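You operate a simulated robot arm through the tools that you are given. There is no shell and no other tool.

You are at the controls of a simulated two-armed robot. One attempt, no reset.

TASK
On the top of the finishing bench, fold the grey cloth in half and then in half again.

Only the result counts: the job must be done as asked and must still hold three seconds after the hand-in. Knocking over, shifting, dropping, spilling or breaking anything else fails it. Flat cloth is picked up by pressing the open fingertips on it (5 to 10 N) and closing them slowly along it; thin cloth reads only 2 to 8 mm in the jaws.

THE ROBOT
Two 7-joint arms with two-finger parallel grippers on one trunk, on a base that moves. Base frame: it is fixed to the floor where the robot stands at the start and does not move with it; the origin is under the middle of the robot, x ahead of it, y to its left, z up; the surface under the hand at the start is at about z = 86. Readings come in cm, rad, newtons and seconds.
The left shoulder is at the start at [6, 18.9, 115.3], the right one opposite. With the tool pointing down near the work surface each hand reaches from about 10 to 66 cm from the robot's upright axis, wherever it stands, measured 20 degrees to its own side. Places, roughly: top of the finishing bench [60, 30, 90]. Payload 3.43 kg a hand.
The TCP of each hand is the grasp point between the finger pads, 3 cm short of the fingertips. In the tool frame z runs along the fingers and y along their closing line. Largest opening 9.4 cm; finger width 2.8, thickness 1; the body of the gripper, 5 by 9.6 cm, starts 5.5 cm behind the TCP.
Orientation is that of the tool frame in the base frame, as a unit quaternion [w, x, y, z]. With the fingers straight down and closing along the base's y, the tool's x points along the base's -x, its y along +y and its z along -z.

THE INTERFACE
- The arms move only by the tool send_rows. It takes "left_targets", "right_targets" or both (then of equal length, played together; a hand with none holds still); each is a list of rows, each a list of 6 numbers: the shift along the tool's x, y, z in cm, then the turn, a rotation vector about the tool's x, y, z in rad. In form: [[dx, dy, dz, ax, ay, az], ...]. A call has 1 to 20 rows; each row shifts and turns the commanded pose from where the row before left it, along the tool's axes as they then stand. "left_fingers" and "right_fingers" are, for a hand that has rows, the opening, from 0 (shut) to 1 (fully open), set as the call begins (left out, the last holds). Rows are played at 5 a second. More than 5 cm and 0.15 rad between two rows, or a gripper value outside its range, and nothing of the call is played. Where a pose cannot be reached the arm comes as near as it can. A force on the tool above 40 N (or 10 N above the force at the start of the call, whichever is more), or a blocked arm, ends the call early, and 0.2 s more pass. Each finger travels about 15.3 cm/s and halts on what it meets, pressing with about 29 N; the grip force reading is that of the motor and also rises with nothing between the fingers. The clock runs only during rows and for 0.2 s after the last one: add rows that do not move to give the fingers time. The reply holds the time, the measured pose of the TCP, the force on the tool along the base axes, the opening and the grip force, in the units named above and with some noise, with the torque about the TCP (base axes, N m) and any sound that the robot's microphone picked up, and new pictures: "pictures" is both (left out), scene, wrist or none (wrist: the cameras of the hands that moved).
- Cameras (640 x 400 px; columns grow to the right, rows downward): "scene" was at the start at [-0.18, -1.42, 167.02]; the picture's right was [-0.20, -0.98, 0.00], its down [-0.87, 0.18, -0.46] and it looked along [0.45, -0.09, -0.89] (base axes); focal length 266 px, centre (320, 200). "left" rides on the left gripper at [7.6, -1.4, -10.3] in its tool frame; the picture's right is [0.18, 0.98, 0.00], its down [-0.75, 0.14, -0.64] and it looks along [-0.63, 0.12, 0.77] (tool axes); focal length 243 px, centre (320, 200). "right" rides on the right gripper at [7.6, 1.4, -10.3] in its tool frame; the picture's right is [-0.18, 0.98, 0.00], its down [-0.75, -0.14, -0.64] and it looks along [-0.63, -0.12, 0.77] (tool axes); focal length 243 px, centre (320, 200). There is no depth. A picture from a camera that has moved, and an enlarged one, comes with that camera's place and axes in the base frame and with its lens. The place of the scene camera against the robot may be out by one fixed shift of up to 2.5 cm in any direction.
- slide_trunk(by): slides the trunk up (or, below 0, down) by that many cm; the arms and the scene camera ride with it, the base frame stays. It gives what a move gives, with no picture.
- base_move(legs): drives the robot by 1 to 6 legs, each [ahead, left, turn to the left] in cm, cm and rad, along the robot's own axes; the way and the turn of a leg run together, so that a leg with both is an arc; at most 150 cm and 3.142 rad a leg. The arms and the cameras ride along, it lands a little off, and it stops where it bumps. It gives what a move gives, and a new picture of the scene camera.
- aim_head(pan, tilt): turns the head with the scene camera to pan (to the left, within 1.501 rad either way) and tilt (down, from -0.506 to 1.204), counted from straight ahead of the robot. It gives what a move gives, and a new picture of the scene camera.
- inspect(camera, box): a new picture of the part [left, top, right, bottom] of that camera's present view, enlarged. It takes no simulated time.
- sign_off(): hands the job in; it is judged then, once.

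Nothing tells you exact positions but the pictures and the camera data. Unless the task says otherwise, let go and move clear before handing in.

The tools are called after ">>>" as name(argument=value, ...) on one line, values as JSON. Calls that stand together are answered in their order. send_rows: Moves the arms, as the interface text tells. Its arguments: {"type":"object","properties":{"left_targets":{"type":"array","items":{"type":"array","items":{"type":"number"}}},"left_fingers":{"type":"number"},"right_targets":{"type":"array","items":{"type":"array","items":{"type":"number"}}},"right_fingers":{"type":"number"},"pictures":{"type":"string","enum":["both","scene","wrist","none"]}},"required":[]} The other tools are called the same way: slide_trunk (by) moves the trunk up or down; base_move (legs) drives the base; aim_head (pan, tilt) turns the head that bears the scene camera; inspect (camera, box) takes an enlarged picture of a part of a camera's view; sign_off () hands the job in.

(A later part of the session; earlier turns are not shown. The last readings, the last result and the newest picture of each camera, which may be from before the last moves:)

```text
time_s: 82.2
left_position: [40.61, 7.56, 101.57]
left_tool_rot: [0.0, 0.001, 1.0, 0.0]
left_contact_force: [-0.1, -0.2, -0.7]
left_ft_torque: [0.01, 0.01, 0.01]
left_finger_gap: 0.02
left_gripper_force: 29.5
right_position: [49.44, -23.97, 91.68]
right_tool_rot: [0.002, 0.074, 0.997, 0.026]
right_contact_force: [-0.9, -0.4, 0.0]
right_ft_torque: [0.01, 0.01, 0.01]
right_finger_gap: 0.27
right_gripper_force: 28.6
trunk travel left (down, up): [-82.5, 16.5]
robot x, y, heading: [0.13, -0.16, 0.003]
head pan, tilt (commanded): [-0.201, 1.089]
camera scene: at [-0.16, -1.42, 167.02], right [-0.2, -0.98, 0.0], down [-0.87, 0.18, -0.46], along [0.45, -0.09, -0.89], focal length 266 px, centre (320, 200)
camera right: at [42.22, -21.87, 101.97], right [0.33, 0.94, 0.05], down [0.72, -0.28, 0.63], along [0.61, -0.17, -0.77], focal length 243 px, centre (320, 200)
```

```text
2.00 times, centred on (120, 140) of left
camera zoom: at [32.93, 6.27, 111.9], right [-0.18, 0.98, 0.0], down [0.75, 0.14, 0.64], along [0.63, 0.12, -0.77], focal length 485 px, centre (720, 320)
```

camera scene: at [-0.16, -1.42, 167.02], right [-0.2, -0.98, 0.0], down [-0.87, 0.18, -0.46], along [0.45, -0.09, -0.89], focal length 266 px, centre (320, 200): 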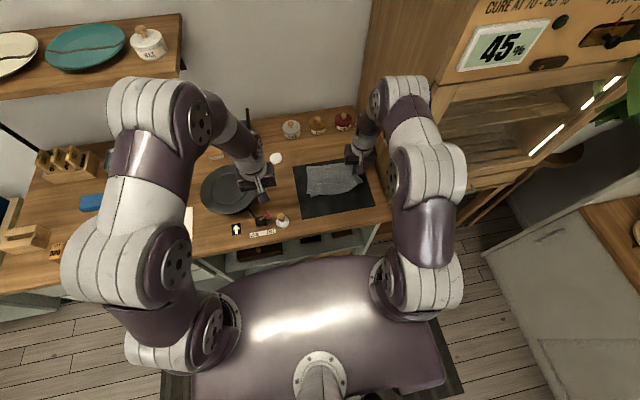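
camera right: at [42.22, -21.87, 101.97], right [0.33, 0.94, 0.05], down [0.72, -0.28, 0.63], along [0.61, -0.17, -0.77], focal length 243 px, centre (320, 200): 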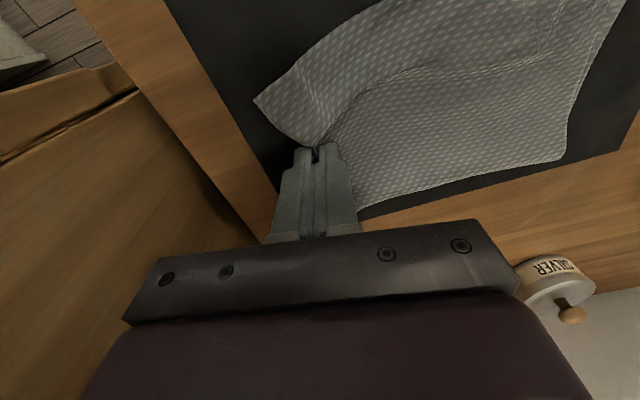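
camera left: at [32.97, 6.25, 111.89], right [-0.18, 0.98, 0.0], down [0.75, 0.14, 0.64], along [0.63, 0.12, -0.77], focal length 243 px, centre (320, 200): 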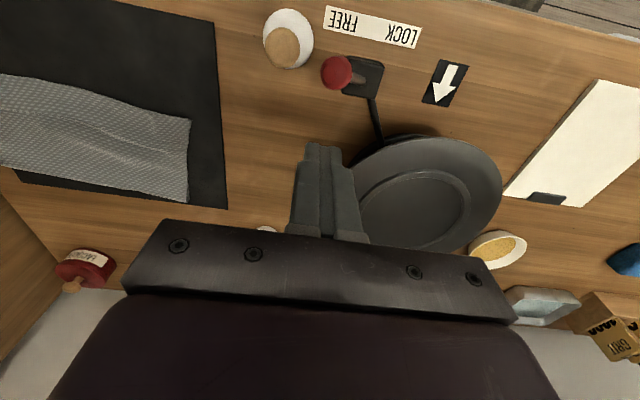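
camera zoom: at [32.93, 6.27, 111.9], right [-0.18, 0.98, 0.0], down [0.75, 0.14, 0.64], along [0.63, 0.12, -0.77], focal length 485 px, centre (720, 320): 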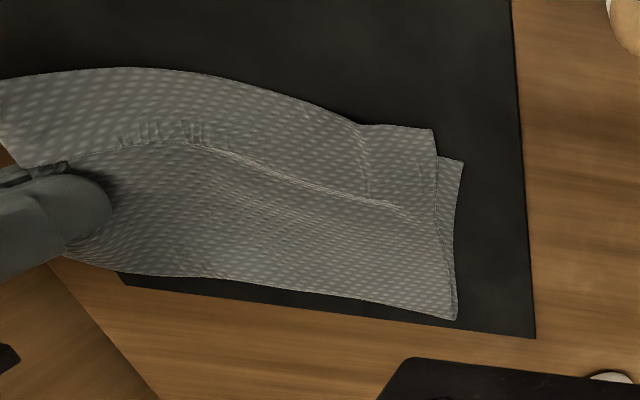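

Both layers are lifted at the right edge, nothing is left behind. Now I'll carry this edge in a slow arc toward the left edge, pausing at the top to check.

>>> send_rows(right_targets=[[0.03, 0.76, -1.16, 0, 0, 0], [0.04, 0.86, -1.16, 0, 0, 0], [0.05, 1.05, -0.95, 0, 0, 0], [0.06, 1.24, -0.84, 0, 0, 0], [0.07, 1.43, -0.63, 0, 0, 0], [0.07, 1.52, -0.32, 0, 0, 0], [0.07, 1.51, -0.12, 0, 0, 0], [0, 0, 0, 0, 0, 0]], pictures="none")

>>> inspect(camera="right", box=[200, 40, 520, 240])

>>> inspect(camera="scene", box=[290, 140, 400, 210])

>>> inspect(camera="left", box=[0, 40, 240, 240])

```text
time_s: 84.0
left_position: [40.59, 7.64, 101.74]
left_tool_rot: [-0.001, 0.001, 1.0, 0.0]
left_contact_force: [0.2, 0.3, -0.4]
left_ft_torque: [0.02, 0.03, 0.01]
left_finger_gap: 0.0
left_gripper_force: 29.2
right_position: [50.47, -16.05, 97.27]
right_tool_rot: [0.001, 0.074, 0.997, 0.025]
right_contact_force: [0.4, 0.2, -0.5]
right_ft_torque: [0.03, -0.02, -0.01]
right_finger_gap: 0.29
right_gripper_force: 28.8
trunk travel left (down, up): [-82.5, 16.5]
robot x, y, heading: [-0.2, -0.26, 0.001]
head pan, tilt (commanded): [-0.201, 1.089]
```

```text
2.00 times, centred on (360, 140) of right
camera zoom: at [43.07, -13.91, 107.63], right [0.33, 0.94, 0.05], down [0.72, -0.28, 0.63], along [0.61, -0.17, -0.77], focal length 485 px, centre (240, 320)
```

zoom: 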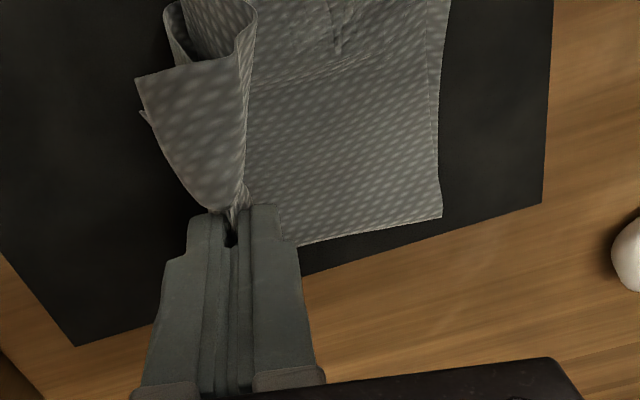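

```text
5.71 times, centred on (345, 175) of scene
camera zoom: at [-0.17, -1.45, 167.02], right [-0.2, -0.98, 0.0], down [-0.87, 0.18, -0.46], along [0.45, -0.09, -0.89], focal length 1518 px, centre (177, 343)
```

zoom: 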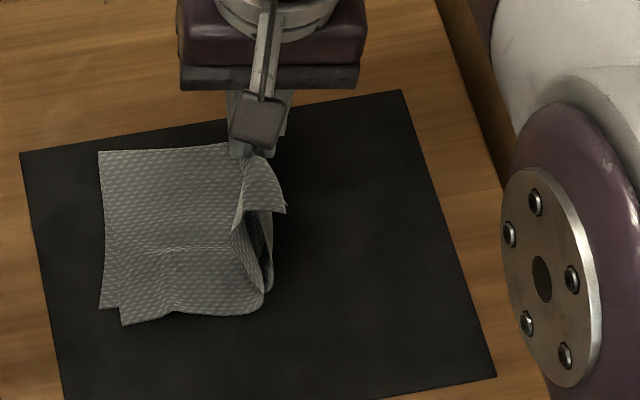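

```text
2.00 times, centred on (120, 140) of left
camera zoom: at [32.93, 6.25, 111.9], right [-0.18, 0.98, 0.0], down [0.75, 0.14, 0.64], along [0.63, 0.12, -0.77], focal length 485 px, centre (720, 320)
```

zoom: 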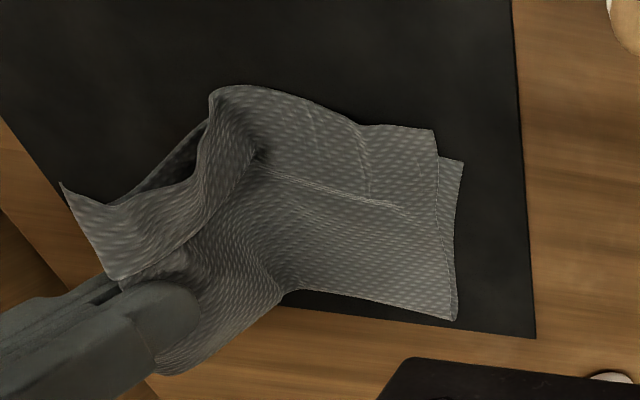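

The right half is coming over nicely with the left half undisturbed. I'll carry on toward the left edge, descending.

>>> send_rows(right_targets=[[0.07, 1.5, 0.08, 0, 0, 0], [0.07, 1.48, 0.37, 0, 0, 0], [0.07, 1.36, 0.87, 0, 0, 0], [0.06, 1.25, 1.06, 0, 0, 0], [0, 0, 0, 0, 0, 0]], pictures="none")

>>> inspect(camera="right", box=[200, 40, 520, 240])

>>> inspect(camera="scene", box=[290, 140, 400, 210])

>>> inspect(camera="left", box=[0, 40, 240, 240])

```text
time_s: 85.2
left_position: [40.66, 7.67, 101.7]
left_tool_rot: [0.001, 0.0, 1.0, -0.001]
left_contact_force: [1.3, 0.2, 0.8]
left_ft_torque: [0.0, 0.02, 0.02]
left_finger_gap: 0.06
left_gripper_force: 28.9
right_position: [50.84, -10.22, 95.2]
right_tool_rot: [0.003, 0.073, 0.997, 0.025]
right_contact_force: [0.3, -0.8, -0.5]
right_ft_torque: [0.01, -0.07, -0.03]
right_finger_gap: 0.28
right_gripper_force: 28.6
trunk travel left (down, up): [-82.5, 16.5]
robot x, y, heading: [-0.21, 0.26, -0.002]
head pan, tilt (commanded): [-0.201, 1.089]
```

```text
2.00 times, centred on (360, 140) of right
camera zoom: at [43.55, -8.14, 105.53], right [0.33, 0.94, 0.05], down [0.72, -0.28, 0.63], along [0.61, -0.17, -0.77], focal length 485 px, centre (240, 320)
```

zoom: 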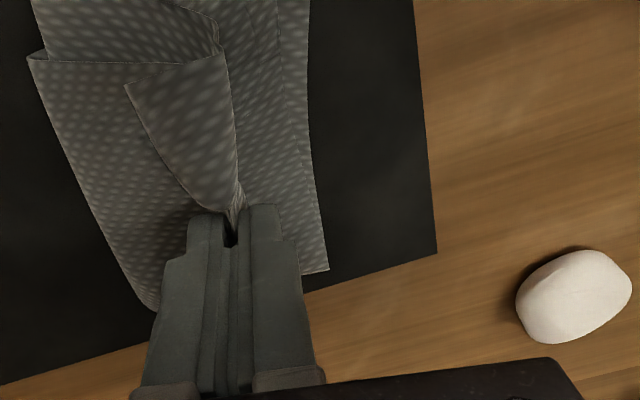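

```text
5.71 times, centred on (345, 175) of scene
camera zoom: at [-0.19, -1.45, 167.02], right [-0.2, -0.98, 0.0], down [-0.87, 0.18, -0.46], along [0.45, -0.09, -0.89], focal length 1518 px, centre (177, 343)
```

zoom: 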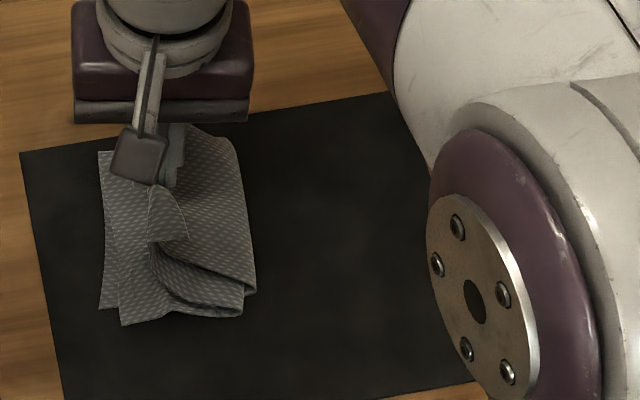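

```text
2.00 times, centred on (120, 140) of left
camera zoom: at [32.91, 6.25, 111.91], right [-0.18, 0.98, 0.0], down [0.75, 0.14, 0.64], along [0.63, 0.12, -0.77], focal length 485 px, centre (720, 320)
```

zoom: 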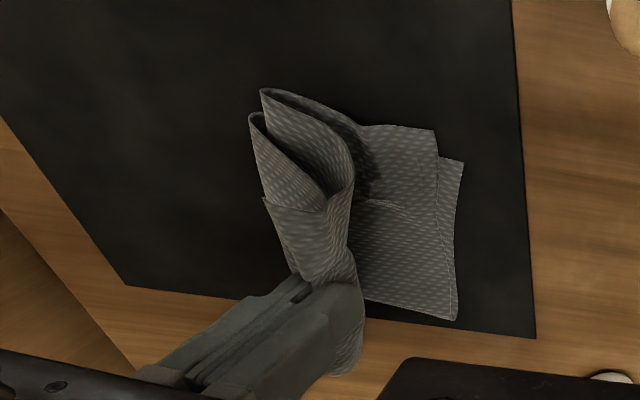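

The fold is rolling over well; the near corner lags slightly, which I can smooth afterward. Now setting the held edge down near the left edge.

>>> send_rows(right_targets=[[0.05, 0.94, 1.0, 0, 0, 0], [0.04, 0.74, 1.0, 0, 0, 0], [0.03, 0.54, 1.0, 0, 0, 0], [0.02, 0.4, 0.9, 0, 0, 0], [0, 0.1, 0.5, 0, 0, 0], [0, 0, 0, 0, 0, 0]], pictures="none")

>>> inspect(camera="right", box=[150, 0, 520, 240])

>>> inspect(camera="scene", box=[290, 140, 400, 210])

>>> inspect(camera="left", box=[0, 40, 240, 240])

```text
time_s: 86.6
left_position: [40.7, 7.66, 101.76]
left_tool_rot: [0.0, 0.0, 1.0, 0.0]
left_contact_force: [-0.4, 0.2, 0.1]
left_ft_torque: [-0.01, 0.01, -0.01]
left_finger_gap: 0.02
left_gripper_force: 29.0
right_position: [51.29, -7.35, 90.86]
right_tool_rot: [0.002, 0.074, 0.997, 0.026]
right_contact_force: [-0.5, -0.3, 0.5]
right_ft_torque: [0.0, 0.0, -0.03]
right_finger_gap: 0.28
right_gripper_force: 29.4
trunk travel left (down, up): [-82.5, 16.5]
robot x, y, heading: [0.09, 0.11, 0.002]
head pan, tilt (commanded): [-0.201, 1.089]
```

```text
1.67 times, centred on (335, 120) of right
camera zoom: at [43.93, -5.22, 101.23], right [0.33, 0.94, 0.05], down [0.72, -0.28, 0.63], along [0.61, -0.17, -0.77], focal length 404 px, centre (295, 333)
```

zoom: 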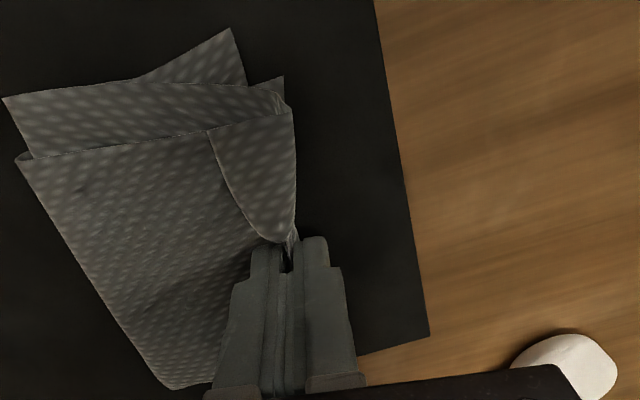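

```text
5.71 times, centred on (345, 175) of scene
camera zoom: at [-0.17, -1.41, 167.02], right [-0.2, -0.98, 0.0], down [-0.87, 0.18, -0.46], along [0.45, -0.09, -0.89], focal length 1518 px, centre (177, 343)
```

zoom: 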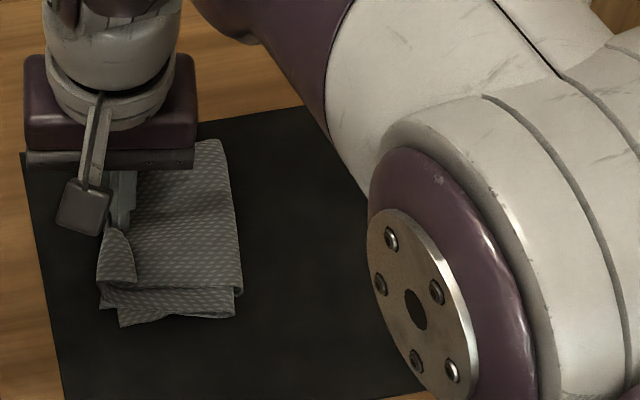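

```text
2.00 times, centred on (120, 140) of left
camera zoom: at [32.92, 6.28, 111.9], right [-0.18, 0.98, 0.0], down [0.75, 0.14, 0.64], along [0.63, 0.12, -0.77], focal length 485 px, centre (720, 320)
```

zoom: 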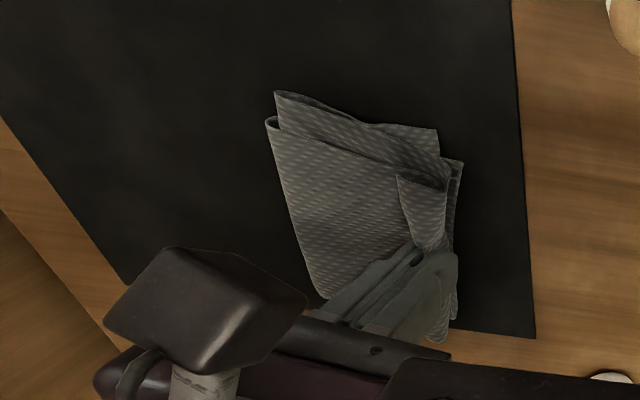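

The quarter shape is there, with the held strip standing up and a small near flap turned back. I'll lower slightly, open the fingers and lift straight off, then look.

>>> send_rows(right_targets=[[0, 0, 0.3, 0, 0, 0], [0, 0, 0.2, 0, 0, 0], [0, 0, 0, 0, 0, 0]], pictures="none")

>>> send_rows(right_targets=[[0, 0, 0, 0, 0, 0], [0, 0, 0, 0, 0, 0]], right_fingers=0.1, pictures="none")

>>> send_rows(right_targets=[[0, 0, -0.5, 0, 0, 0], [0, 0, -1.0, 0, 0, 0], [0, 0, -2.0, 0, 0, 0], [0, 0, -3.0, 0, 0, 0], [0, 0, -4.0, 0, 0, 0], [0, 0, 0, 0, 0, 0]], right_fingers=0.18, pictures="none")

>>> inspect(camera="right", box=[150, 0, 520, 240])

>>> inspect(camera="scene", box=[290, 140, 400, 210])

>>> inspect(camera="left", box=[0, 40, 240, 240])

```text
time_s: 87.4
left_position: [40.56, 7.58, 101.64]
left_tool_rot: [0.0, 0.0, 1.0, 0.001]
left_contact_force: [0.4, -0.1, -1.2]
left_ft_torque: [-0.01, 0.02, 0.01]
left_finger_gap: 0.0
left_gripper_force: 29.1
right_position: [51.29, -7.27, 90.4]
right_tool_rot: [0.002, 0.073, 0.997, 0.024]
right_contact_force: [-0.2, 0.4, 0.2]
right_ft_torque: [0.0, 0.0, -0.03]
right_finger_gap: 0.28
right_gripper_force: 28.9
trunk travel left (down, up): [-82.5, 16.5]
robot x, y, heading: [0.18, 0.17, -0.003]
head pan, tilt (commanded): [-0.201, 1.089]
```

```text
time_s: 88.0
left_position: [40.64, 7.75, 101.74]
left_tool_rot: [0.0, 0.0, 1.0, -0.001]
left_contact_force: [1.3, 0.0, -0.2]
left_ft_torque: [-0.03, 0.01, 0.03]
left_finger_gap: 0.0
left_gripper_force: 28.6
right_position: [51.29, -7.25, 90.34]
right_tool_rot: [0.002, 0.075, 0.997, 0.026]
right_contact_force: [0.1, 0.4, -0.9]
right_ft_torque: [0.0, -0.02, 0.01]
right_finger_gap: 0.98
right_gripper_force: 0.0
trunk travel left (down, up): [-82.5, 16.5]
robot x, y, heading: [0.11, 0.05, 0.002]
head pan, tilt (commanded): [-0.201, 1.089]
```

```text
time_s: 89.4
left_position: [40.67, 7.66, 101.67]
left_tool_rot: [0.0, -0.001, 1.0, 0.0]
left_contact_force: [0.0, -0.3, -0.1]
left_ft_torque: [-0.02, 0.0, -0.02]
left_finger_gap: 0.0
left_gripper_force: 28.8
right_position: [51.44, -7.89, 100.89]
right_tool_rot: [0.0, 0.076, 0.997, 0.025]
right_contact_force: [0.8, -0.7, 0.0]
right_ft_torque: [0.02, 0.03, -0.02]
right_finger_gap: 1.67
right_gripper_force: 0.1
trunk travel left (down, up): [-82.5, 16.5]
robot x, y, heading: [0.08, -0.39, 0.005]
head pan, tilt (commanded): [-0.201, 1.089]
```

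```text
1.67 times, centred on (335, 120) of right
camera zoom: at [44.01, -5.79, 111.26], right [0.33, 0.94, 0.05], down [0.72, -0.28, 0.63], along [0.61, -0.17, -0.77], focal length 404 px, centre (295, 333)
```

zoom: 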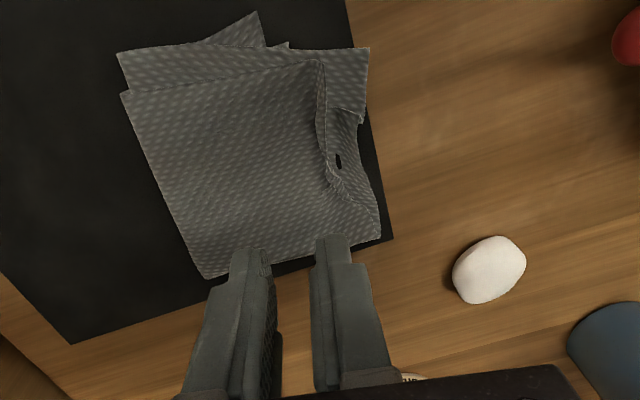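

```text
5.71 times, centred on (345, 175) of scene
camera zoom: at [-0.1, -1.4, 167.02], right [-0.2, -0.98, 0.0], down [-0.87, 0.18, -0.46], along [0.45, -0.09, -0.89], focal length 1518 px, centre (177, 343)
```

zoom: 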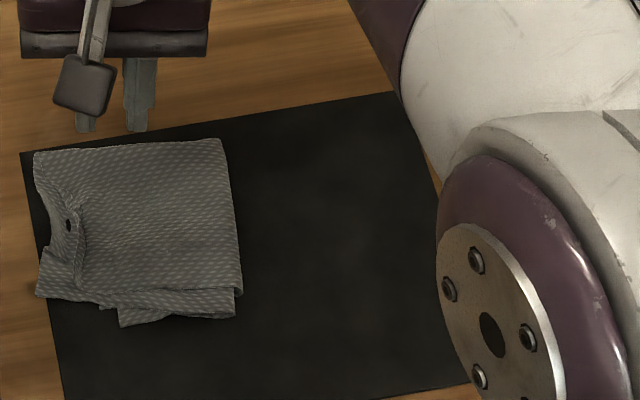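

```text
2.00 times, centred on (120, 140) of left
camera zoom: at [32.97, 6.28, 111.89], right [-0.18, 0.98, 0.0], down [0.75, 0.14, 0.64], along [0.63, 0.12, -0.77], focal length 485 px, centre (720, 320)
```

zoom: 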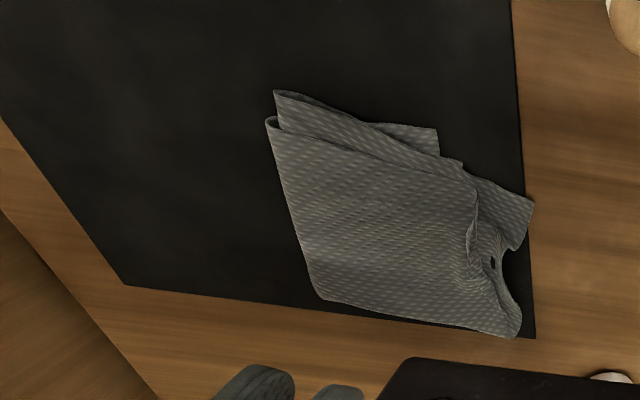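

The cloth is in quarter form, but the pinched strip was about 3.5 cm deep, so the upper half now overhangs the left edge by roughly that much. I'll take closer looks before shifting it back right.

>>> inspect(camera="scene", box=[290, 158, 340, 200])

>>> inspect(camera="right", box=[200, 0, 400, 170])

>>> inspect(camera="left", box=[120, 60, 280, 220])

```text
9.52 times, centred on (315, 179) of scene
camera zoom: at [-0.1, -1.4, 167.02], right [-0.2, -0.98, 0.0], down [-0.87, 0.18, -0.46], along [0.45, -0.09, -0.89], focal length 2529 px, centre (368, 400)
```

zoom: 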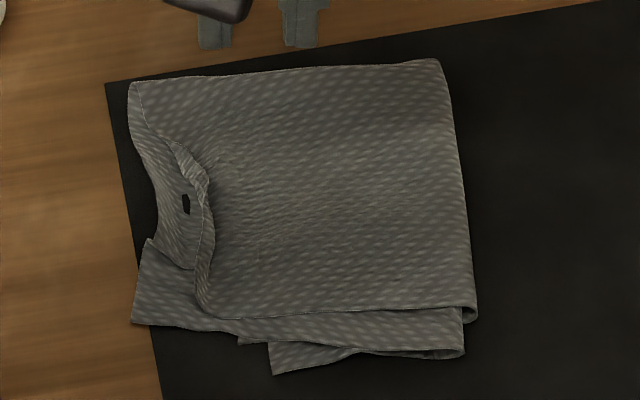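

```text
2.35 times, centred on (300, 85) of right
camera zoom: at [44.01, -5.79, 111.26], right [0.33, 0.94, 0.05], down [0.72, -0.28, 0.63], along [0.61, -0.17, -0.77], focal length 571 px, centre (367, 471)
```

zoom: 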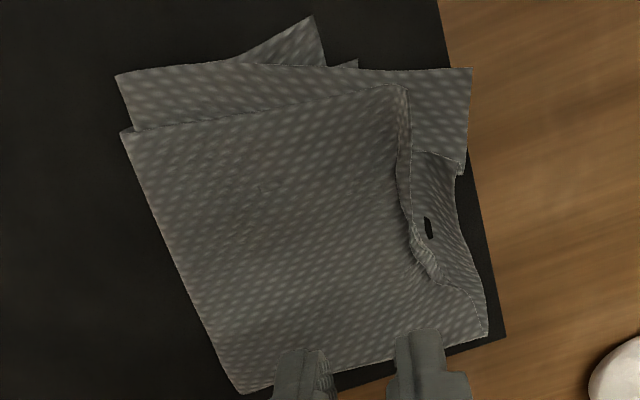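

```text
2.50 times, centred on (200, 140) of left
camera zoom: at [32.97, 6.28, 111.89], right [-0.18, 0.98, 0.0], down [0.75, 0.14, 0.64], along [0.63, 0.12, -0.77], focal length 606 px, centre (620, 350)
```

zoom: 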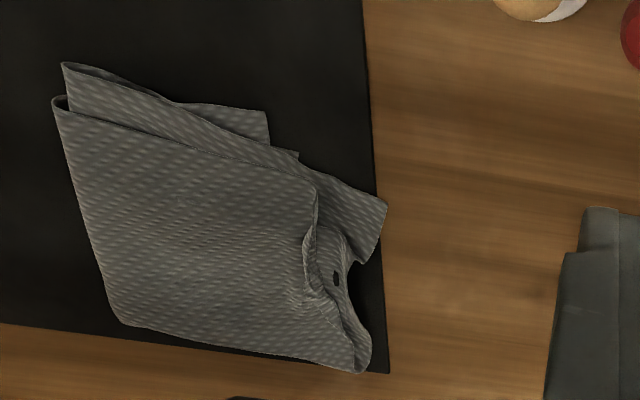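

Now I understand the stack: the topmost layer's edge is close to where it should be, but the layer beneath it sticks out about 2–3 cm on the left. Let me zoom in on that edge and the dark spot.

>>> inspect(camera="right", box=[300, 20, 390, 130])

>>> inspect(camera="scene", box=[295, 163, 320, 195])

```text
3.64 times, centred on (345, 75) of right
camera zoom: at [44.01, -5.79, 111.26], right [0.33, 0.94, 0.05], down [0.72, -0.28, 0.63], along [0.61, -0.17, -0.77], focal length 882 px, centre (229, 654)
```

zoom: 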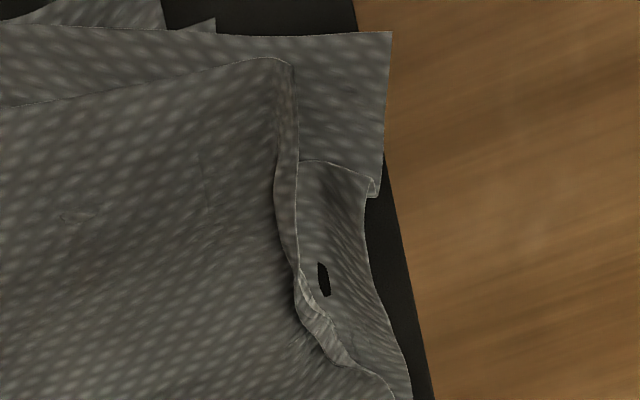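

```text
12.50 times, centred on (308, 179) of scene
camera zoom: at [-0.1, -1.4, 167.02], right [-0.2, -0.98, 0.0], down [-0.87, 0.18, -0.46], along [0.45, -0.09, -0.89], focal length 3320 px, centre (476, 462)
```

zoom: 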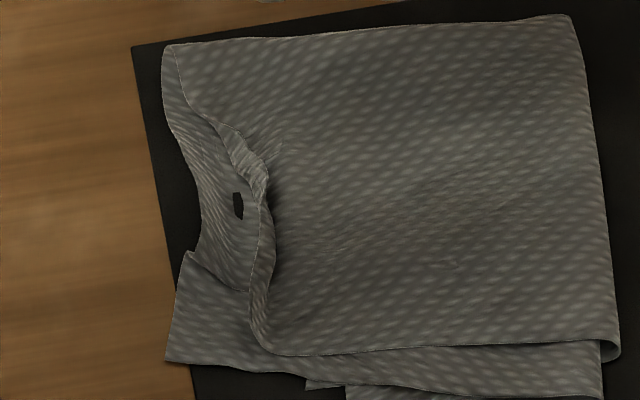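

The two upper layers ended up staggered because my pinch took too deep a bunch. I'll unfold this second fold and redo it with a shallower pinch; first I move the left hand out of the way and bring the right hand over the protruding layer at the near left.

>>> send_rows(left_targets=[[0, 3, -2, 0, 0, 0], [0, 4, -2, 0, 0, 0], [0, 4, 0, 0, 0, 0], [0, 0, 0, 0, 0, 0], [0, 0, 0, 0, 0, 0], [0, 0, 0, 0, 0, 0]], right_targets=[[0, 0, 0, 0.08, 0, 0.1], [0, 0, 0, 0, 0, 0.1], [1.3, 1.5, 0, 0, 0, 0], [1.3, 1.9, 2.0, 0, 0, 0], [0.8, 0.4, 4.0, 0, 0, 0], [0, 0, 0, 0, 0, 0]], right_fingers=0.17, pictures="none")

>>> inspect(camera="right", box=[200, 60, 480, 240])

>>> inspect(camera="scene", box=[280, 150, 350, 200])

```text
time_s: 90.8
left_position: [40.43, 18.6, 105.55]
left_tool_rot: [0.0, 0.0, 1.0, -0.001]
left_contact_force: [-0.4, -0.9, 0.4]
left_ft_torque: [0.01, 0.03, 0.0]
left_finger_gap: 0.0
left_gripper_force: 28.9
right_position: [49.28, -3.15, 94.71]
right_tool_rot: [-0.002, 0.174, 0.985, -0.015]
right_contact_force: [-0.8, 0.1, 0.2]
right_ft_torque: [0.01, 0.03, 0.02]
right_finger_gap: 1.61
right_gripper_force: 0.1
trunk travel left (down, up): [-82.5, 16.5]
robot x, y, heading: [-0.11, 0.09, -0.004]
head pan, tilt (commanded): [-0.201, 1.089]
```

```text
2.22 times, centred on (340, 150) of right
camera zoom: at [42.64, 1.09, 105.05], right [0.51, 0.86, -0.03], down [0.67, -0.37, 0.65], along [0.55, -0.35, -0.76], focal length 539 px, centre (276, 311)
```

zoom: 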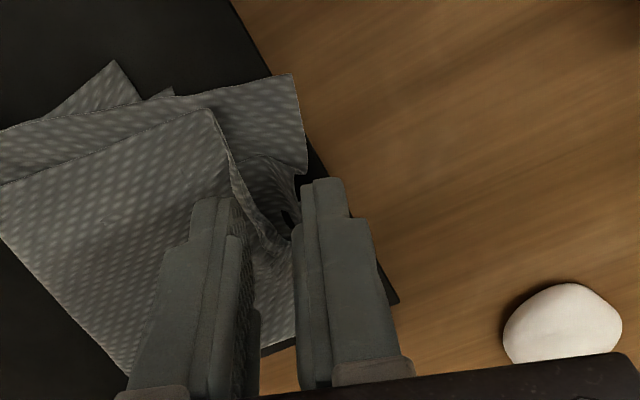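

```text
8.00 times, centred on (315, 175) of scene
camera zoom: at [-0.23, -1.36, 167.03], right [-0.2, -0.98, 0.0], down [-0.87, 0.18, -0.46], along [0.45, -0.09, -0.89], focal length 2124 px, centre (360, 400)
```

zoom: 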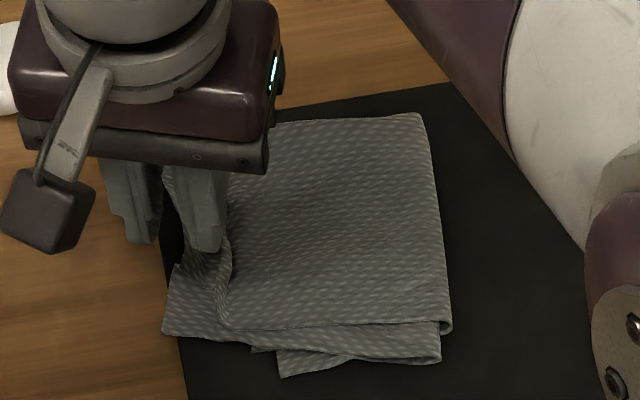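

I'll place the fingers at the near-left protruding flap, outer finger just outside its edge, and lower to contact.

>>> send_rows(right_targets=[[1.09, 0.15, 1.5, 0, 0, 0], [0, 0, 2.0, 0, 0, 0], [0, 0, 1.2, 0, 0, 0], [0, 0, 0.3, 0, 0, 0], [0, 0, 0, 0, 0, 0]], pictures="none")

>>> inspect(camera="right", box=[200, 60, 480, 240])

```text
time_s: 92.0
left_position: [40.47, 18.53, 105.67]
left_tool_rot: [0.001, 0.0, 1.0, 0.0]
left_contact_force: [1.6, -0.2, -0.7]
left_ft_torque: [-0.02, 0.0, -0.01]
left_finger_gap: 0.0
left_gripper_force: 29.5
right_position: [48.25, -2.85, 89.83]
right_tool_rot: [-0.002, 0.174, 0.985, -0.014]
right_contact_force: [-0.4, -0.8, 0.2]
right_ft_torque: [-0.01, 0.01, 0.01]
right_finger_gap: 1.58
right_gripper_force: 0.1
trunk travel left (down, up): [-82.5, 16.5]
robot x, y, heading: [0.05, -0.0, 0.001]
head pan, tilt (commanded): [-0.201, 1.089]
```

```text
2.22 times, centred on (340, 150) of right
camera zoom: at [41.75, 1.46, 100.01], right [0.51, 0.86, -0.03], down [0.67, -0.37, 0.65], along [0.55, -0.35, -0.76], focal length 539 px, centre (276, 311)
```

zoom: 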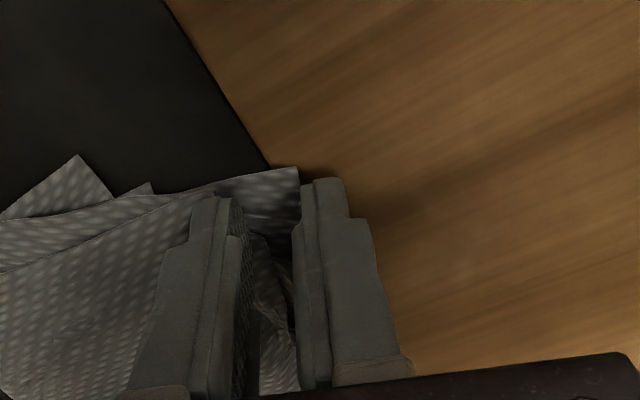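

>>> send_rows(right_targets=[[0, 0, 0.2, 0, 0, 0], [0, 0, 0.1, 0, 0, 0], [0, 0, 0, 0, 0, 0]], pictures="none")

>>> send_rows(right_targets=[[0, 0, 0.08, 0, 0, 0], [0, 0, 0, 0, 0, 0]], right_fingers=0.14, pictures="none")

>>> send_rows(right_targets=[[0, -0.15, 0, 0, 0, 0], [0, 0, 0, 0, 0, 0]], right_fingers=0.1, pictures="none")

>>> inspect(camera="right", box=[200, 60, 480, 240])

```text
time_s: 92.8
left_position: [40.39, 18.55, 105.55]
left_tool_rot: [-0.001, 0.001, 1.0, 0.0]
left_contact_force: [1.0, 0.4, 0.8]
left_ft_torque: [0.01, 0.02, 0.02]
left_finger_gap: 0.0
left_gripper_force: 28.9
right_position: [48.33, -2.85, 89.45]
right_tool_rot: [-0.002, 0.174, 0.985, -0.015]
right_contact_force: [0.2, -0.1, 0.0]
right_ft_torque: [0.02, -0.01, -0.01]
right_finger_gap: 1.6
right_gripper_force: 0.1
trunk travel left (down, up): [-82.5, 16.5]
robot x, y, heading: [0.61, 0.24, 0.005]
head pan, tilt (commanded): [-0.201, 1.089]
```

```text
time_s: 93.4
left_position: [40.45, 18.5, 105.66]
left_tool_rot: [0.0, 0.0, 1.0, 0.0]
left_contact_force: [0.8, 0.1, 0.3]
left_ft_torque: [-0.01, 0.04, 0.02]
left_finger_gap: 0.0
left_gripper_force: 28.7
right_position: [48.19, -2.9, 89.54]
right_tool_rot: [-0.001, 0.174, 0.985, -0.015]
right_contact_force: [0.3, 0.4, 2.5]
right_ft_torque: [-0.04, 0.0, -0.03]
right_finger_gap: 1.29
right_gripper_force: 0.0
trunk travel left (down, up): [-82.5, 16.5]
robot x, y, heading: [0.06, 0.05, -0.002]
head pan, tilt (commanded): [-0.201, 1.089]
```

```text
time_s: 94.0
left_position: [40.43, 18.59, 105.45]
left_tool_rot: [0.0, 0.001, 1.0, 0.0]
left_contact_force: [-0.5, 0.0, -0.3]
left_ft_torque: [0.0, 0.01, 0.01]
left_finger_gap: 0.0
left_gripper_force: 29.4
right_position: [48.21, -3.05, 89.56]
right_tool_rot: [-0.001, 0.174, 0.985, -0.015]
right_contact_force: [0.3, 0.7, 2.4]
right_ft_torque: [0.04, -0.02, 0.01]
right_finger_gap: 0.92
right_gripper_force: 0.0
trunk travel left (down, up): [-82.5, 16.5]
robot x, y, heading: [0.17, -0.12, -0.006]
head pan, tilt (commanded): [-0.201, 1.089]
```

```text
2.22 times, centred on (340, 150) of right
camera zoom: at [41.59, 1.27, 99.71], right [0.51, 0.86, -0.03], down [0.67, -0.37, 0.65], along [0.55, -0.35, -0.76], focal length 539 px, centre (276, 311)
```

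zoom: 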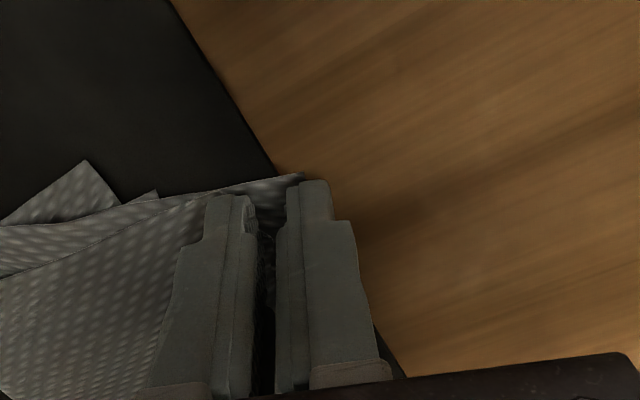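

>>> send_rows(right_targets=[[0, -0.15, 0, 0, 0, 0], [0, 0, 0, 0, 0, 0]], right_fingers=0.06, pictures="none")

>>> send_rows(right_targets=[[0, 0, 0, 0, 0, 0], [0, 0, 0, 0, 0, 0], [0, 0, 0, 0, 0, 0]], right_fingers=0.0, pictures="none")

>>> send_rows(right_targets=[[0, 0, -0.7, 0, 0, 0], [0, 0, -0.8, 0, 0, 0], [0, 0, -0.8, 0, 0, 0], [0, 0, 0, 0, 0, 0]], pictures="none")

>>> inspect(camera="right", box=[180, 60, 460, 240])

>>> inspect(camera="scene", box=[280, 150, 350, 200])

```text
time_s: 94.6
left_position: [40.36, 18.65, 105.64]
left_tool_rot: [-0.001, 0.0, 1.0, 0.0]
left_contact_force: [-1.1, 0.2, -0.7]
left_ft_torque: [0.01, 0.0, -0.03]
left_finger_gap: 0.0
left_gripper_force: 29.1
right_position: [48.0, -3.19, 89.41]
right_tool_rot: [-0.002, 0.173, 0.985, -0.015]
right_contact_force: [0.5, 0.5, 3.3]
right_ft_torque: [-0.02, 0.0, -0.02]
right_finger_gap: 0.52
right_gripper_force: 0.1
trunk travel left (down, up): [-82.5, 16.5]
robot x, y, heading: [-0.17, 0.12, 0.005]
head pan, tilt (commanded): [-0.201, 1.089]
```

```text
time_s: 95.4
left_position: [40.38, 18.58, 105.71]
left_tool_rot: [0.0, 0.0, 1.0, -0.001]
left_contact_force: [-0.5, 0.4, 0.4]
left_ft_torque: [-0.02, 0.04, -0.01]
left_finger_gap: 0.0
left_gripper_force: 28.7
right_position: [47.98, -3.38, 89.51]
right_tool_rot: [-0.002, 0.174, 0.985, -0.015]
right_contact_force: [-0.8, -1.8, 5.5]
right_ft_torque: [-0.07, 0.0, 0.01]
right_finger_gap: 0.02
right_gripper_force: 29.2
trunk travel left (down, up): [-82.5, 16.5]
robot x, y, heading: [-0.37, 0.23, 0.001]
head pan, tilt (commanded): [-0.201, 1.089]
```

```text
time_s: 96.4
left_position: [40.33, 18.55, 105.63]
left_tool_rot: [0.0, 0.0, 1.0, 0.0]
left_contact_force: [0.6, -0.8, -0.1]
left_ft_torque: [0.0, -0.01, 0.02]
left_finger_gap: 0.0
left_gripper_force: 28.5
right_position: [48.13, -3.07, 91.69]
right_tool_rot: [-0.002, 0.173, 0.985, -0.016]
right_contact_force: [0.1, -0.1, 0.5]
right_ft_torque: [-0.02, 0.0, -0.01]
right_finger_gap: 0.0
right_gripper_force: 29.1
trunk travel left (down, up): [-82.5, 16.5]
robot x, y, heading: [-0.09, -0.16, 0.002]
head pan, tilt (commanded): [-0.201, 1.089]
```

```text
2.22 times, centred on (320, 150) of right
camera zoom: at [41.55, 1.23, 101.89], right [0.51, 0.86, -0.03], down [0.67, -0.37, 0.65], along [0.55, -0.35, -0.76], focal length 539 px, centre (320, 311)
```

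zoom: 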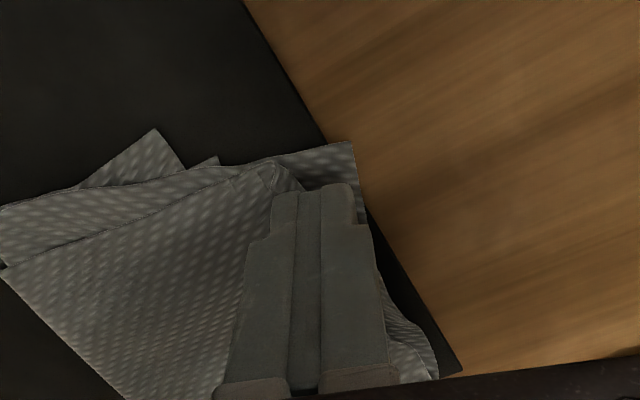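

```text
8.00 times, centred on (315, 175) of scene
camera zoom: at [-0.16, -1.4, 167.02], right [-0.2, -0.98, 0.0], down [-0.87, 0.18, -0.46], along [0.45, -0.09, -0.89], focal length 2124 px, centre (360, 400)
```

zoom: 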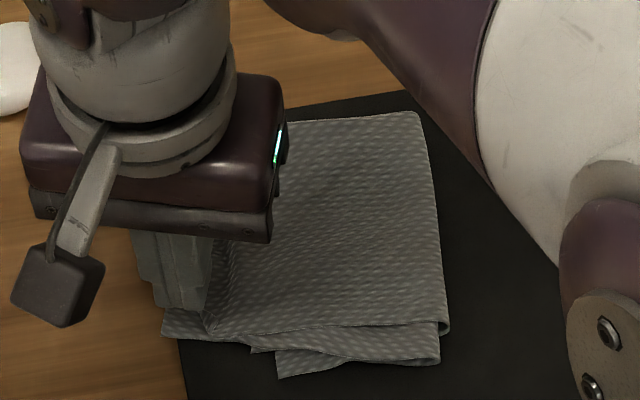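

That closed on nothing. I'll back off upward and look at the current state before deciding.

>>> send_rows(right_targets=[[0, 0, -4, 0, 0, 0], [0, 0, -4.5, 0, 0, 0], [-2, -3, -3, 0, 0, 0], [-2, -4, 0, 0, 0, 0], [-1, -4, 0, 0, 0, 0], [0, 0, 0, 0, 0, 0]], pictures="none")

>>> inspect(camera="scene", box=[285, 150, 355, 205])

>>> inspect(camera="right", box=[240, 0, 560, 200])

```text
time_s: 97.8
left_position: [40.49, 18.54, 105.53]
left_tool_rot: [0.0, 0.0, 1.0, 0.0]
left_contact_force: [0.1, 0.2, -0.2]
left_ft_torque: [0.0, 0.02, -0.01]
left_finger_gap: 0.0
left_gripper_force: 29.5
right_position: [49.19, -14.98, 103.52]
right_tool_rot: [-0.002, 0.173, 0.985, -0.015]
right_contact_force: [-0.2, 0.1, 0.5]
right_ft_torque: [-0.01, 0.02, 0.01]
right_finger_gap: 0.0
right_gripper_force: 29.0
trunk travel left (down, up): [-82.5, 16.5]
robot x, y, heading: [0.11, -0.03, 0.0]
head pan, tilt (commanded): [-0.201, 1.089]
```

```text
7.27 times, centred on (320, 178) of scene
camera zoom: at [-0.14, -1.33, 167.02], right [-0.2, -0.98, 0.0], down [-0.87, 0.18, -0.46], along [0.45, -0.09, -0.89], focal length 1931 px, centre (320, 364)
```

zoom: 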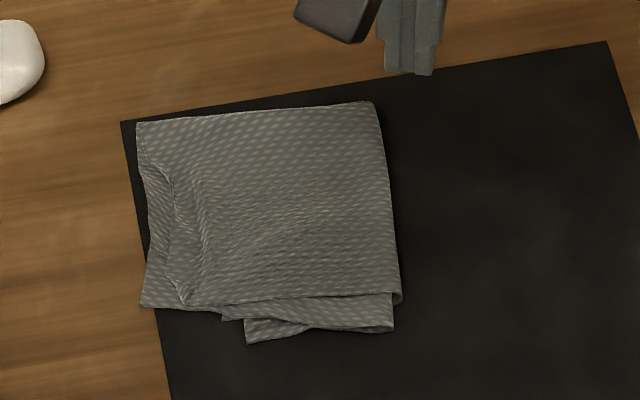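

```text
2.00 times, centred on (400, 100) of right
camera zoom: at [42.6, -10.75, 113.74], right [0.51, 0.86, -0.03], down [0.67, -0.37, 0.65], along [0.55, -0.35, -0.76], focal length 485 px, centre (160, 400)
```

zoom: 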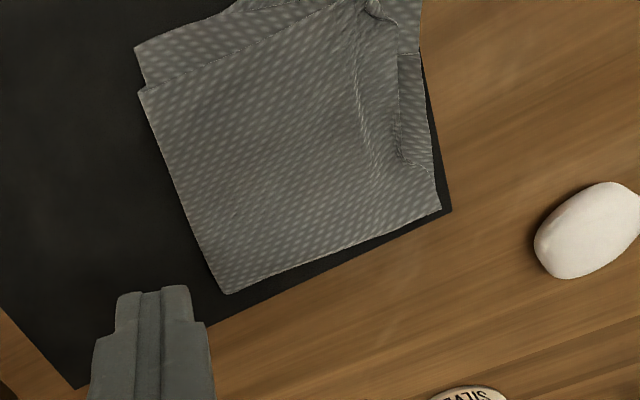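

The upper layers relaxed flatter now: the stack is roughly 12 × 12.5 cm with the upper half sticking out about 3 cm on the left. The far-left corner is on the first crease, where both upper layers are joined, so I'll pinch there and shift the upper half back to the right.

>>> send_rows(right_targets=[[0, 0, 0, 0, 0, -0.125], [0, 0, 0, 0, 0, -0.125], [-1.93, 3.4, 0, 0, 0, 0], [-1.93, 3.4, 0, 0, 0, 0], [-1.93, 3.4, 0, 0, 0, 0], [0, 0, 3.5, 0, 0, 0], [0, 0, 4.0, 0, 0, 0], [0, 0, 3.0, 0, 0, 0], [0, 0, 0, 0, 0, 0]], right_fingers=0.19, pictures="none")

>>> inspect(camera="right", box=[180, 60, 460, 240])

>>> inspect(camera="scene", box=[285, 150, 355, 205])

```text
time_s: 99.8
left_position: [40.38, 18.55, 105.61]
left_tool_rot: [0.0, 0.0, 1.0, 0.0]
left_contact_force: [0.8, -0.5, -1.0]
left_ft_torque: [0.0, 0.01, -0.01]
left_finger_gap: 0.03
left_gripper_force: 29.1
right_position: [55.84, -5.38, 92.63]
right_tool_rot: [-0.003, 0.049, 0.999, -0.014]
right_contact_force: [-1.0, -0.5, -0.6]
right_ft_torque: [0.02, 0.02, 0.03]
right_finger_gap: 1.79
right_gripper_force: 0.1
trunk travel left (down, up): [-82.5, 16.5]
robot x, y, heading: [0.13, -0.1, -0.002]
head pan, tilt (commanded): [-0.201, 1.089]
```

```text
2.22 times, centred on (320, 150) of right
camera zoom: at [48.55, -2.84, 103.0], right [0.28, 0.96, -0.03], down [0.74, -0.2, 0.64], along [0.61, -0.2, -0.77], focal length 539 px, centre (320, 311)
```

zoom: 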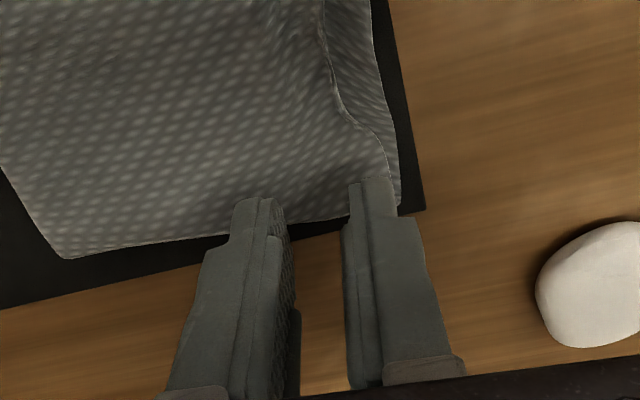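

```text
7.27 times, centred on (320, 178) of scene
camera zoom: at [-0.22, -1.42, 167.02], right [-0.2, -0.98, 0.0], down [-0.87, 0.18, -0.46], along [0.45, -0.09, -0.89], focal length 1931 px, centre (320, 364)
```

zoom: 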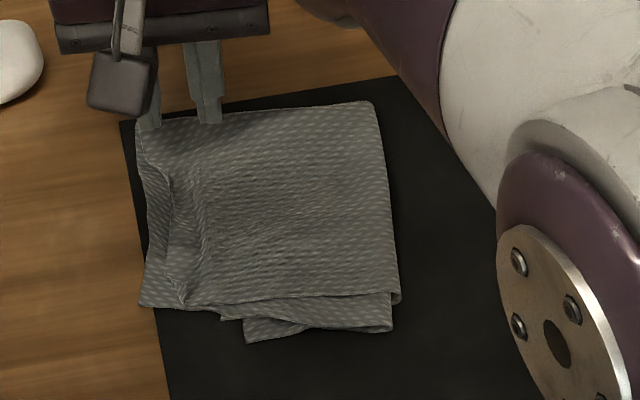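

The fingers are next to the far-left crease corner. I'll shift slightly forward so they span the crease, lower to contact and gather.

>>> send_rows(right_targets=[[-0.6, 0, 1.0, 0, 0, 0], [0, 0, 1.5, 0, 0, 0], [0, 0, 0.4, 0, 0, 0], [0, 0, 0.1, 0, 0, 0], [0, 0, 0, 0, 0, 0]], pictures="none")

>>> send_rows(right_targets=[[0, 0, 0.08, 0, 0, 0], [0, 0, 0, 0, 0, 0]], pictures="none")

```text
time_s: 101.0
left_position: [40.42, 18.46, 105.4]
left_tool_rot: [0.0, 0.0, 1.0, 0.0]
left_contact_force: [-0.1, 0.2, -0.5]
left_ft_torque: [-0.01, 0.02, -0.01]
left_finger_gap: 0.0
left_gripper_force: 29.2
right_position: [56.46, -5.83, 89.65]
right_tool_rot: [-0.003, 0.049, 0.999, -0.015]
right_contact_force: [1.4, 0.0, -0.5]
right_ft_torque: [0.03, 0.01, 0.01]
right_finger_gap: 1.79
right_gripper_force: 0.0
trunk travel left (down, up): [-82.5, 16.5]
robot x, y, heading: [0.18, -0.29, -0.005]
head pan, tilt (commanded): [-0.201, 1.089]
```

```text
time_s: 101.6
left_position: [40.32, 18.47, 105.52]
left_tool_rot: [0.001, -0.001, 1.0, 0.0]
left_contact_force: [0.3, 0.3, 0.0]
left_ft_torque: [-0.01, 0.01, 0.0]
left_finger_gap: 0.0
left_gripper_force: 28.9
right_position: [56.26, -5.78, 89.77]
right_tool_rot: [-0.003, 0.05, 0.999, -0.014]
right_contact_force: [0.4, 1.0, 0.5]
right_ft_torque: [0.01, 0.04, -0.01]
right_finger_gap: 1.79
right_gripper_force: 0.1
trunk travel left (down, up): [-82.5, 16.5]
robot x, y, heading: [-0.03, 0.13, 0.002]
head pan, tilt (commanded): [-0.201, 1.089]
```

>>> send_rows(right_targets=[[0, 0, 0.1, 0, 0, 0], [0, 0, 0, 0, 0, 0]], pictures="none")

>>> send_rows(right_targets=[[0, 0, 0.06, 0, 0, 0], [0, 0, 0, 0, 0, 0]], pictures="none")

>>> inspect(camera="right", box=[180, 60, 460, 240])

```text
time_s: 102.2
left_position: [40.39, 18.48, 105.55]
left_tool_rot: [0.001, -0.001, 1.0, 0.0]
left_contact_force: [-0.1, 0.7, 0.2]
left_ft_torque: [0.02, -0.04, -0.02]
left_finger_gap: 0.0
left_gripper_force: 29.1
right_position: [56.46, -5.72, 89.56]
right_tool_rot: [-0.003, 0.049, 0.999, -0.014]
right_contact_force: [-1.2, 0.3, 1.8]
right_ft_torque: [0.03, 0.02, -0.02]
right_finger_gap: 1.78
right_gripper_force: 0.0
trunk travel left (down, up): [-82.5, 16.5]
robot x, y, heading: [-0.1, -0.03, -0.001]
head pan, tilt (commanded): [-0.201, 1.089]
```

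```text
time_s: 102.8
left_position: [40.36, 18.51, 105.58]
left_tool_rot: [0.0, 0.0, 1.0, 0.0]
left_contact_force: [0.1, 0.1, -0.1]
left_ft_torque: [-0.01, 0.01, 0.03]
left_finger_gap: 0.0
left_gripper_force: 28.9
right_position: [56.46, -5.73, 89.44]
right_tool_rot: [-0.003, 0.05, 0.999, -0.014]
right_contact_force: [-1.7, 0.1, 4.7]
right_ft_torque: [0.07, 0.06, 0.03]
right_finger_gap: 1.77
right_gripper_force: 0.1
trunk travel left (down, up): [-82.5, 16.5]
robot x, y, heading: [-0.02, 0.2, 0.004]
head pan, tilt (commanded): [-0.201, 1.089]
```

```text
2.22 times, centred on (320, 150) of right
camera zoom: at [49.09, -3.15, 99.81], right [0.28, 0.96, -0.03], down [0.74, -0.2, 0.64], along [0.61, -0.2, -0.77], focal length 539 px, centre (320, 311)
```

zoom: 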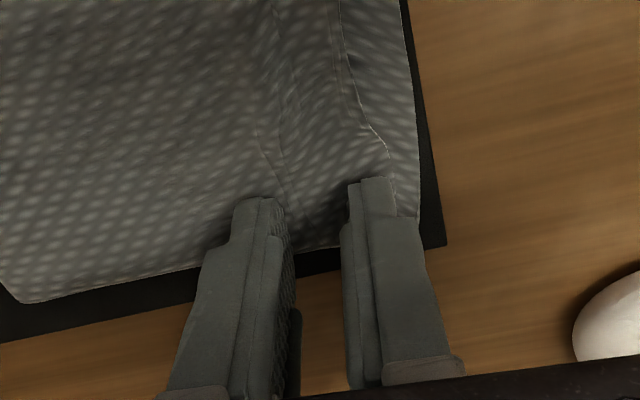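

Pressing about 5 N with both fingers at the crease corner. Closing slowly now.

>>> send_rows(right_targets=[[0, 0, 0.03, 0, 0, 0], [0, 0, 0, 0, 0, 0]], right_fingers=0.16, pictures="none")

>>> send_rows(right_targets=[[0, 0, 0.0, 0, 0, 0], [0, 0, 0, 0, 0, 0]], right_fingers=0.12, pictures="none")

>>> inspect(camera="right", box=[180, 60, 460, 240])

```text
time_s: 103.4
left_position: [40.35, 18.59, 105.65]
left_tool_rot: [-0.001, 0.0, 1.0, 0.0]
left_contact_force: [-0.7, -0.5, 0.7]
left_ft_torque: [0.03, 0.03, 0.03]
left_finger_gap: 0.0
left_gripper_force: 29.1
right_position: [56.4, -5.7, 89.43]
right_tool_rot: [-0.004, 0.049, 0.999, -0.014]
right_contact_force: [-0.1, -1.6, 5.3]
right_ft_torque: [0.04, 0.04, -0.02]
right_finger_gap: 1.36
right_gripper_force: 0.0
trunk travel left (down, up): [-82.5, 16.5]
robot x, y, heading: [-0.11, 0.25, 0.005]
head pan, tilt (commanded): [-0.201, 1.089]
```

```text
time_s: 104.0
left_position: [40.29, 18.56, 105.53]
left_tool_rot: [0.0, 0.0, 1.0, 0.0]
left_contact_force: [0.1, -0.6, 0.5]
left_ft_torque: [0.0, -0.01, 0.01]
left_finger_gap: 0.02
left_gripper_force: 28.8
right_position: [56.53, -5.62, 89.57]
right_tool_rot: [-0.004, 0.049, 0.999, -0.015]
right_contact_force: [0.2, -2.2, 3.5]
right_ft_torque: [-0.01, 0.01, 0.0]
right_finger_gap: 1.01
right_gripper_force: 0.1
trunk travel left (down, up): [-82.5, 16.5]
robot x, y, heading: [0.23, -0.18, -0.001]
head pan, tilt (commanded): [-0.201, 1.089]
```

```text
2.22 times, centred on (320, 150) of right
camera zoom: at [49.12, -3.17, 99.79], right [0.28, 0.96, -0.03], down [0.74, -0.2, 0.64], along [0.61, -0.2, -0.77], focal length 539 px, centre (320, 311)
```

zoom: 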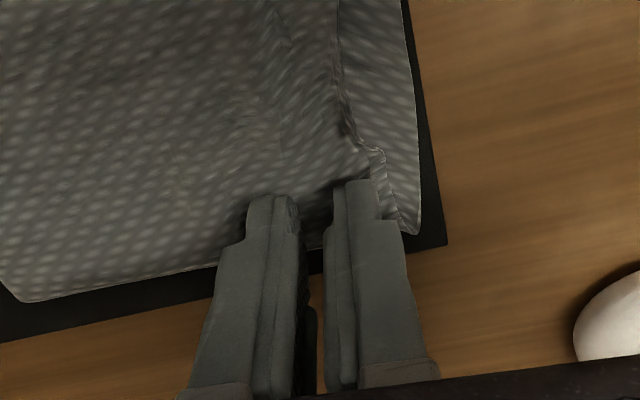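

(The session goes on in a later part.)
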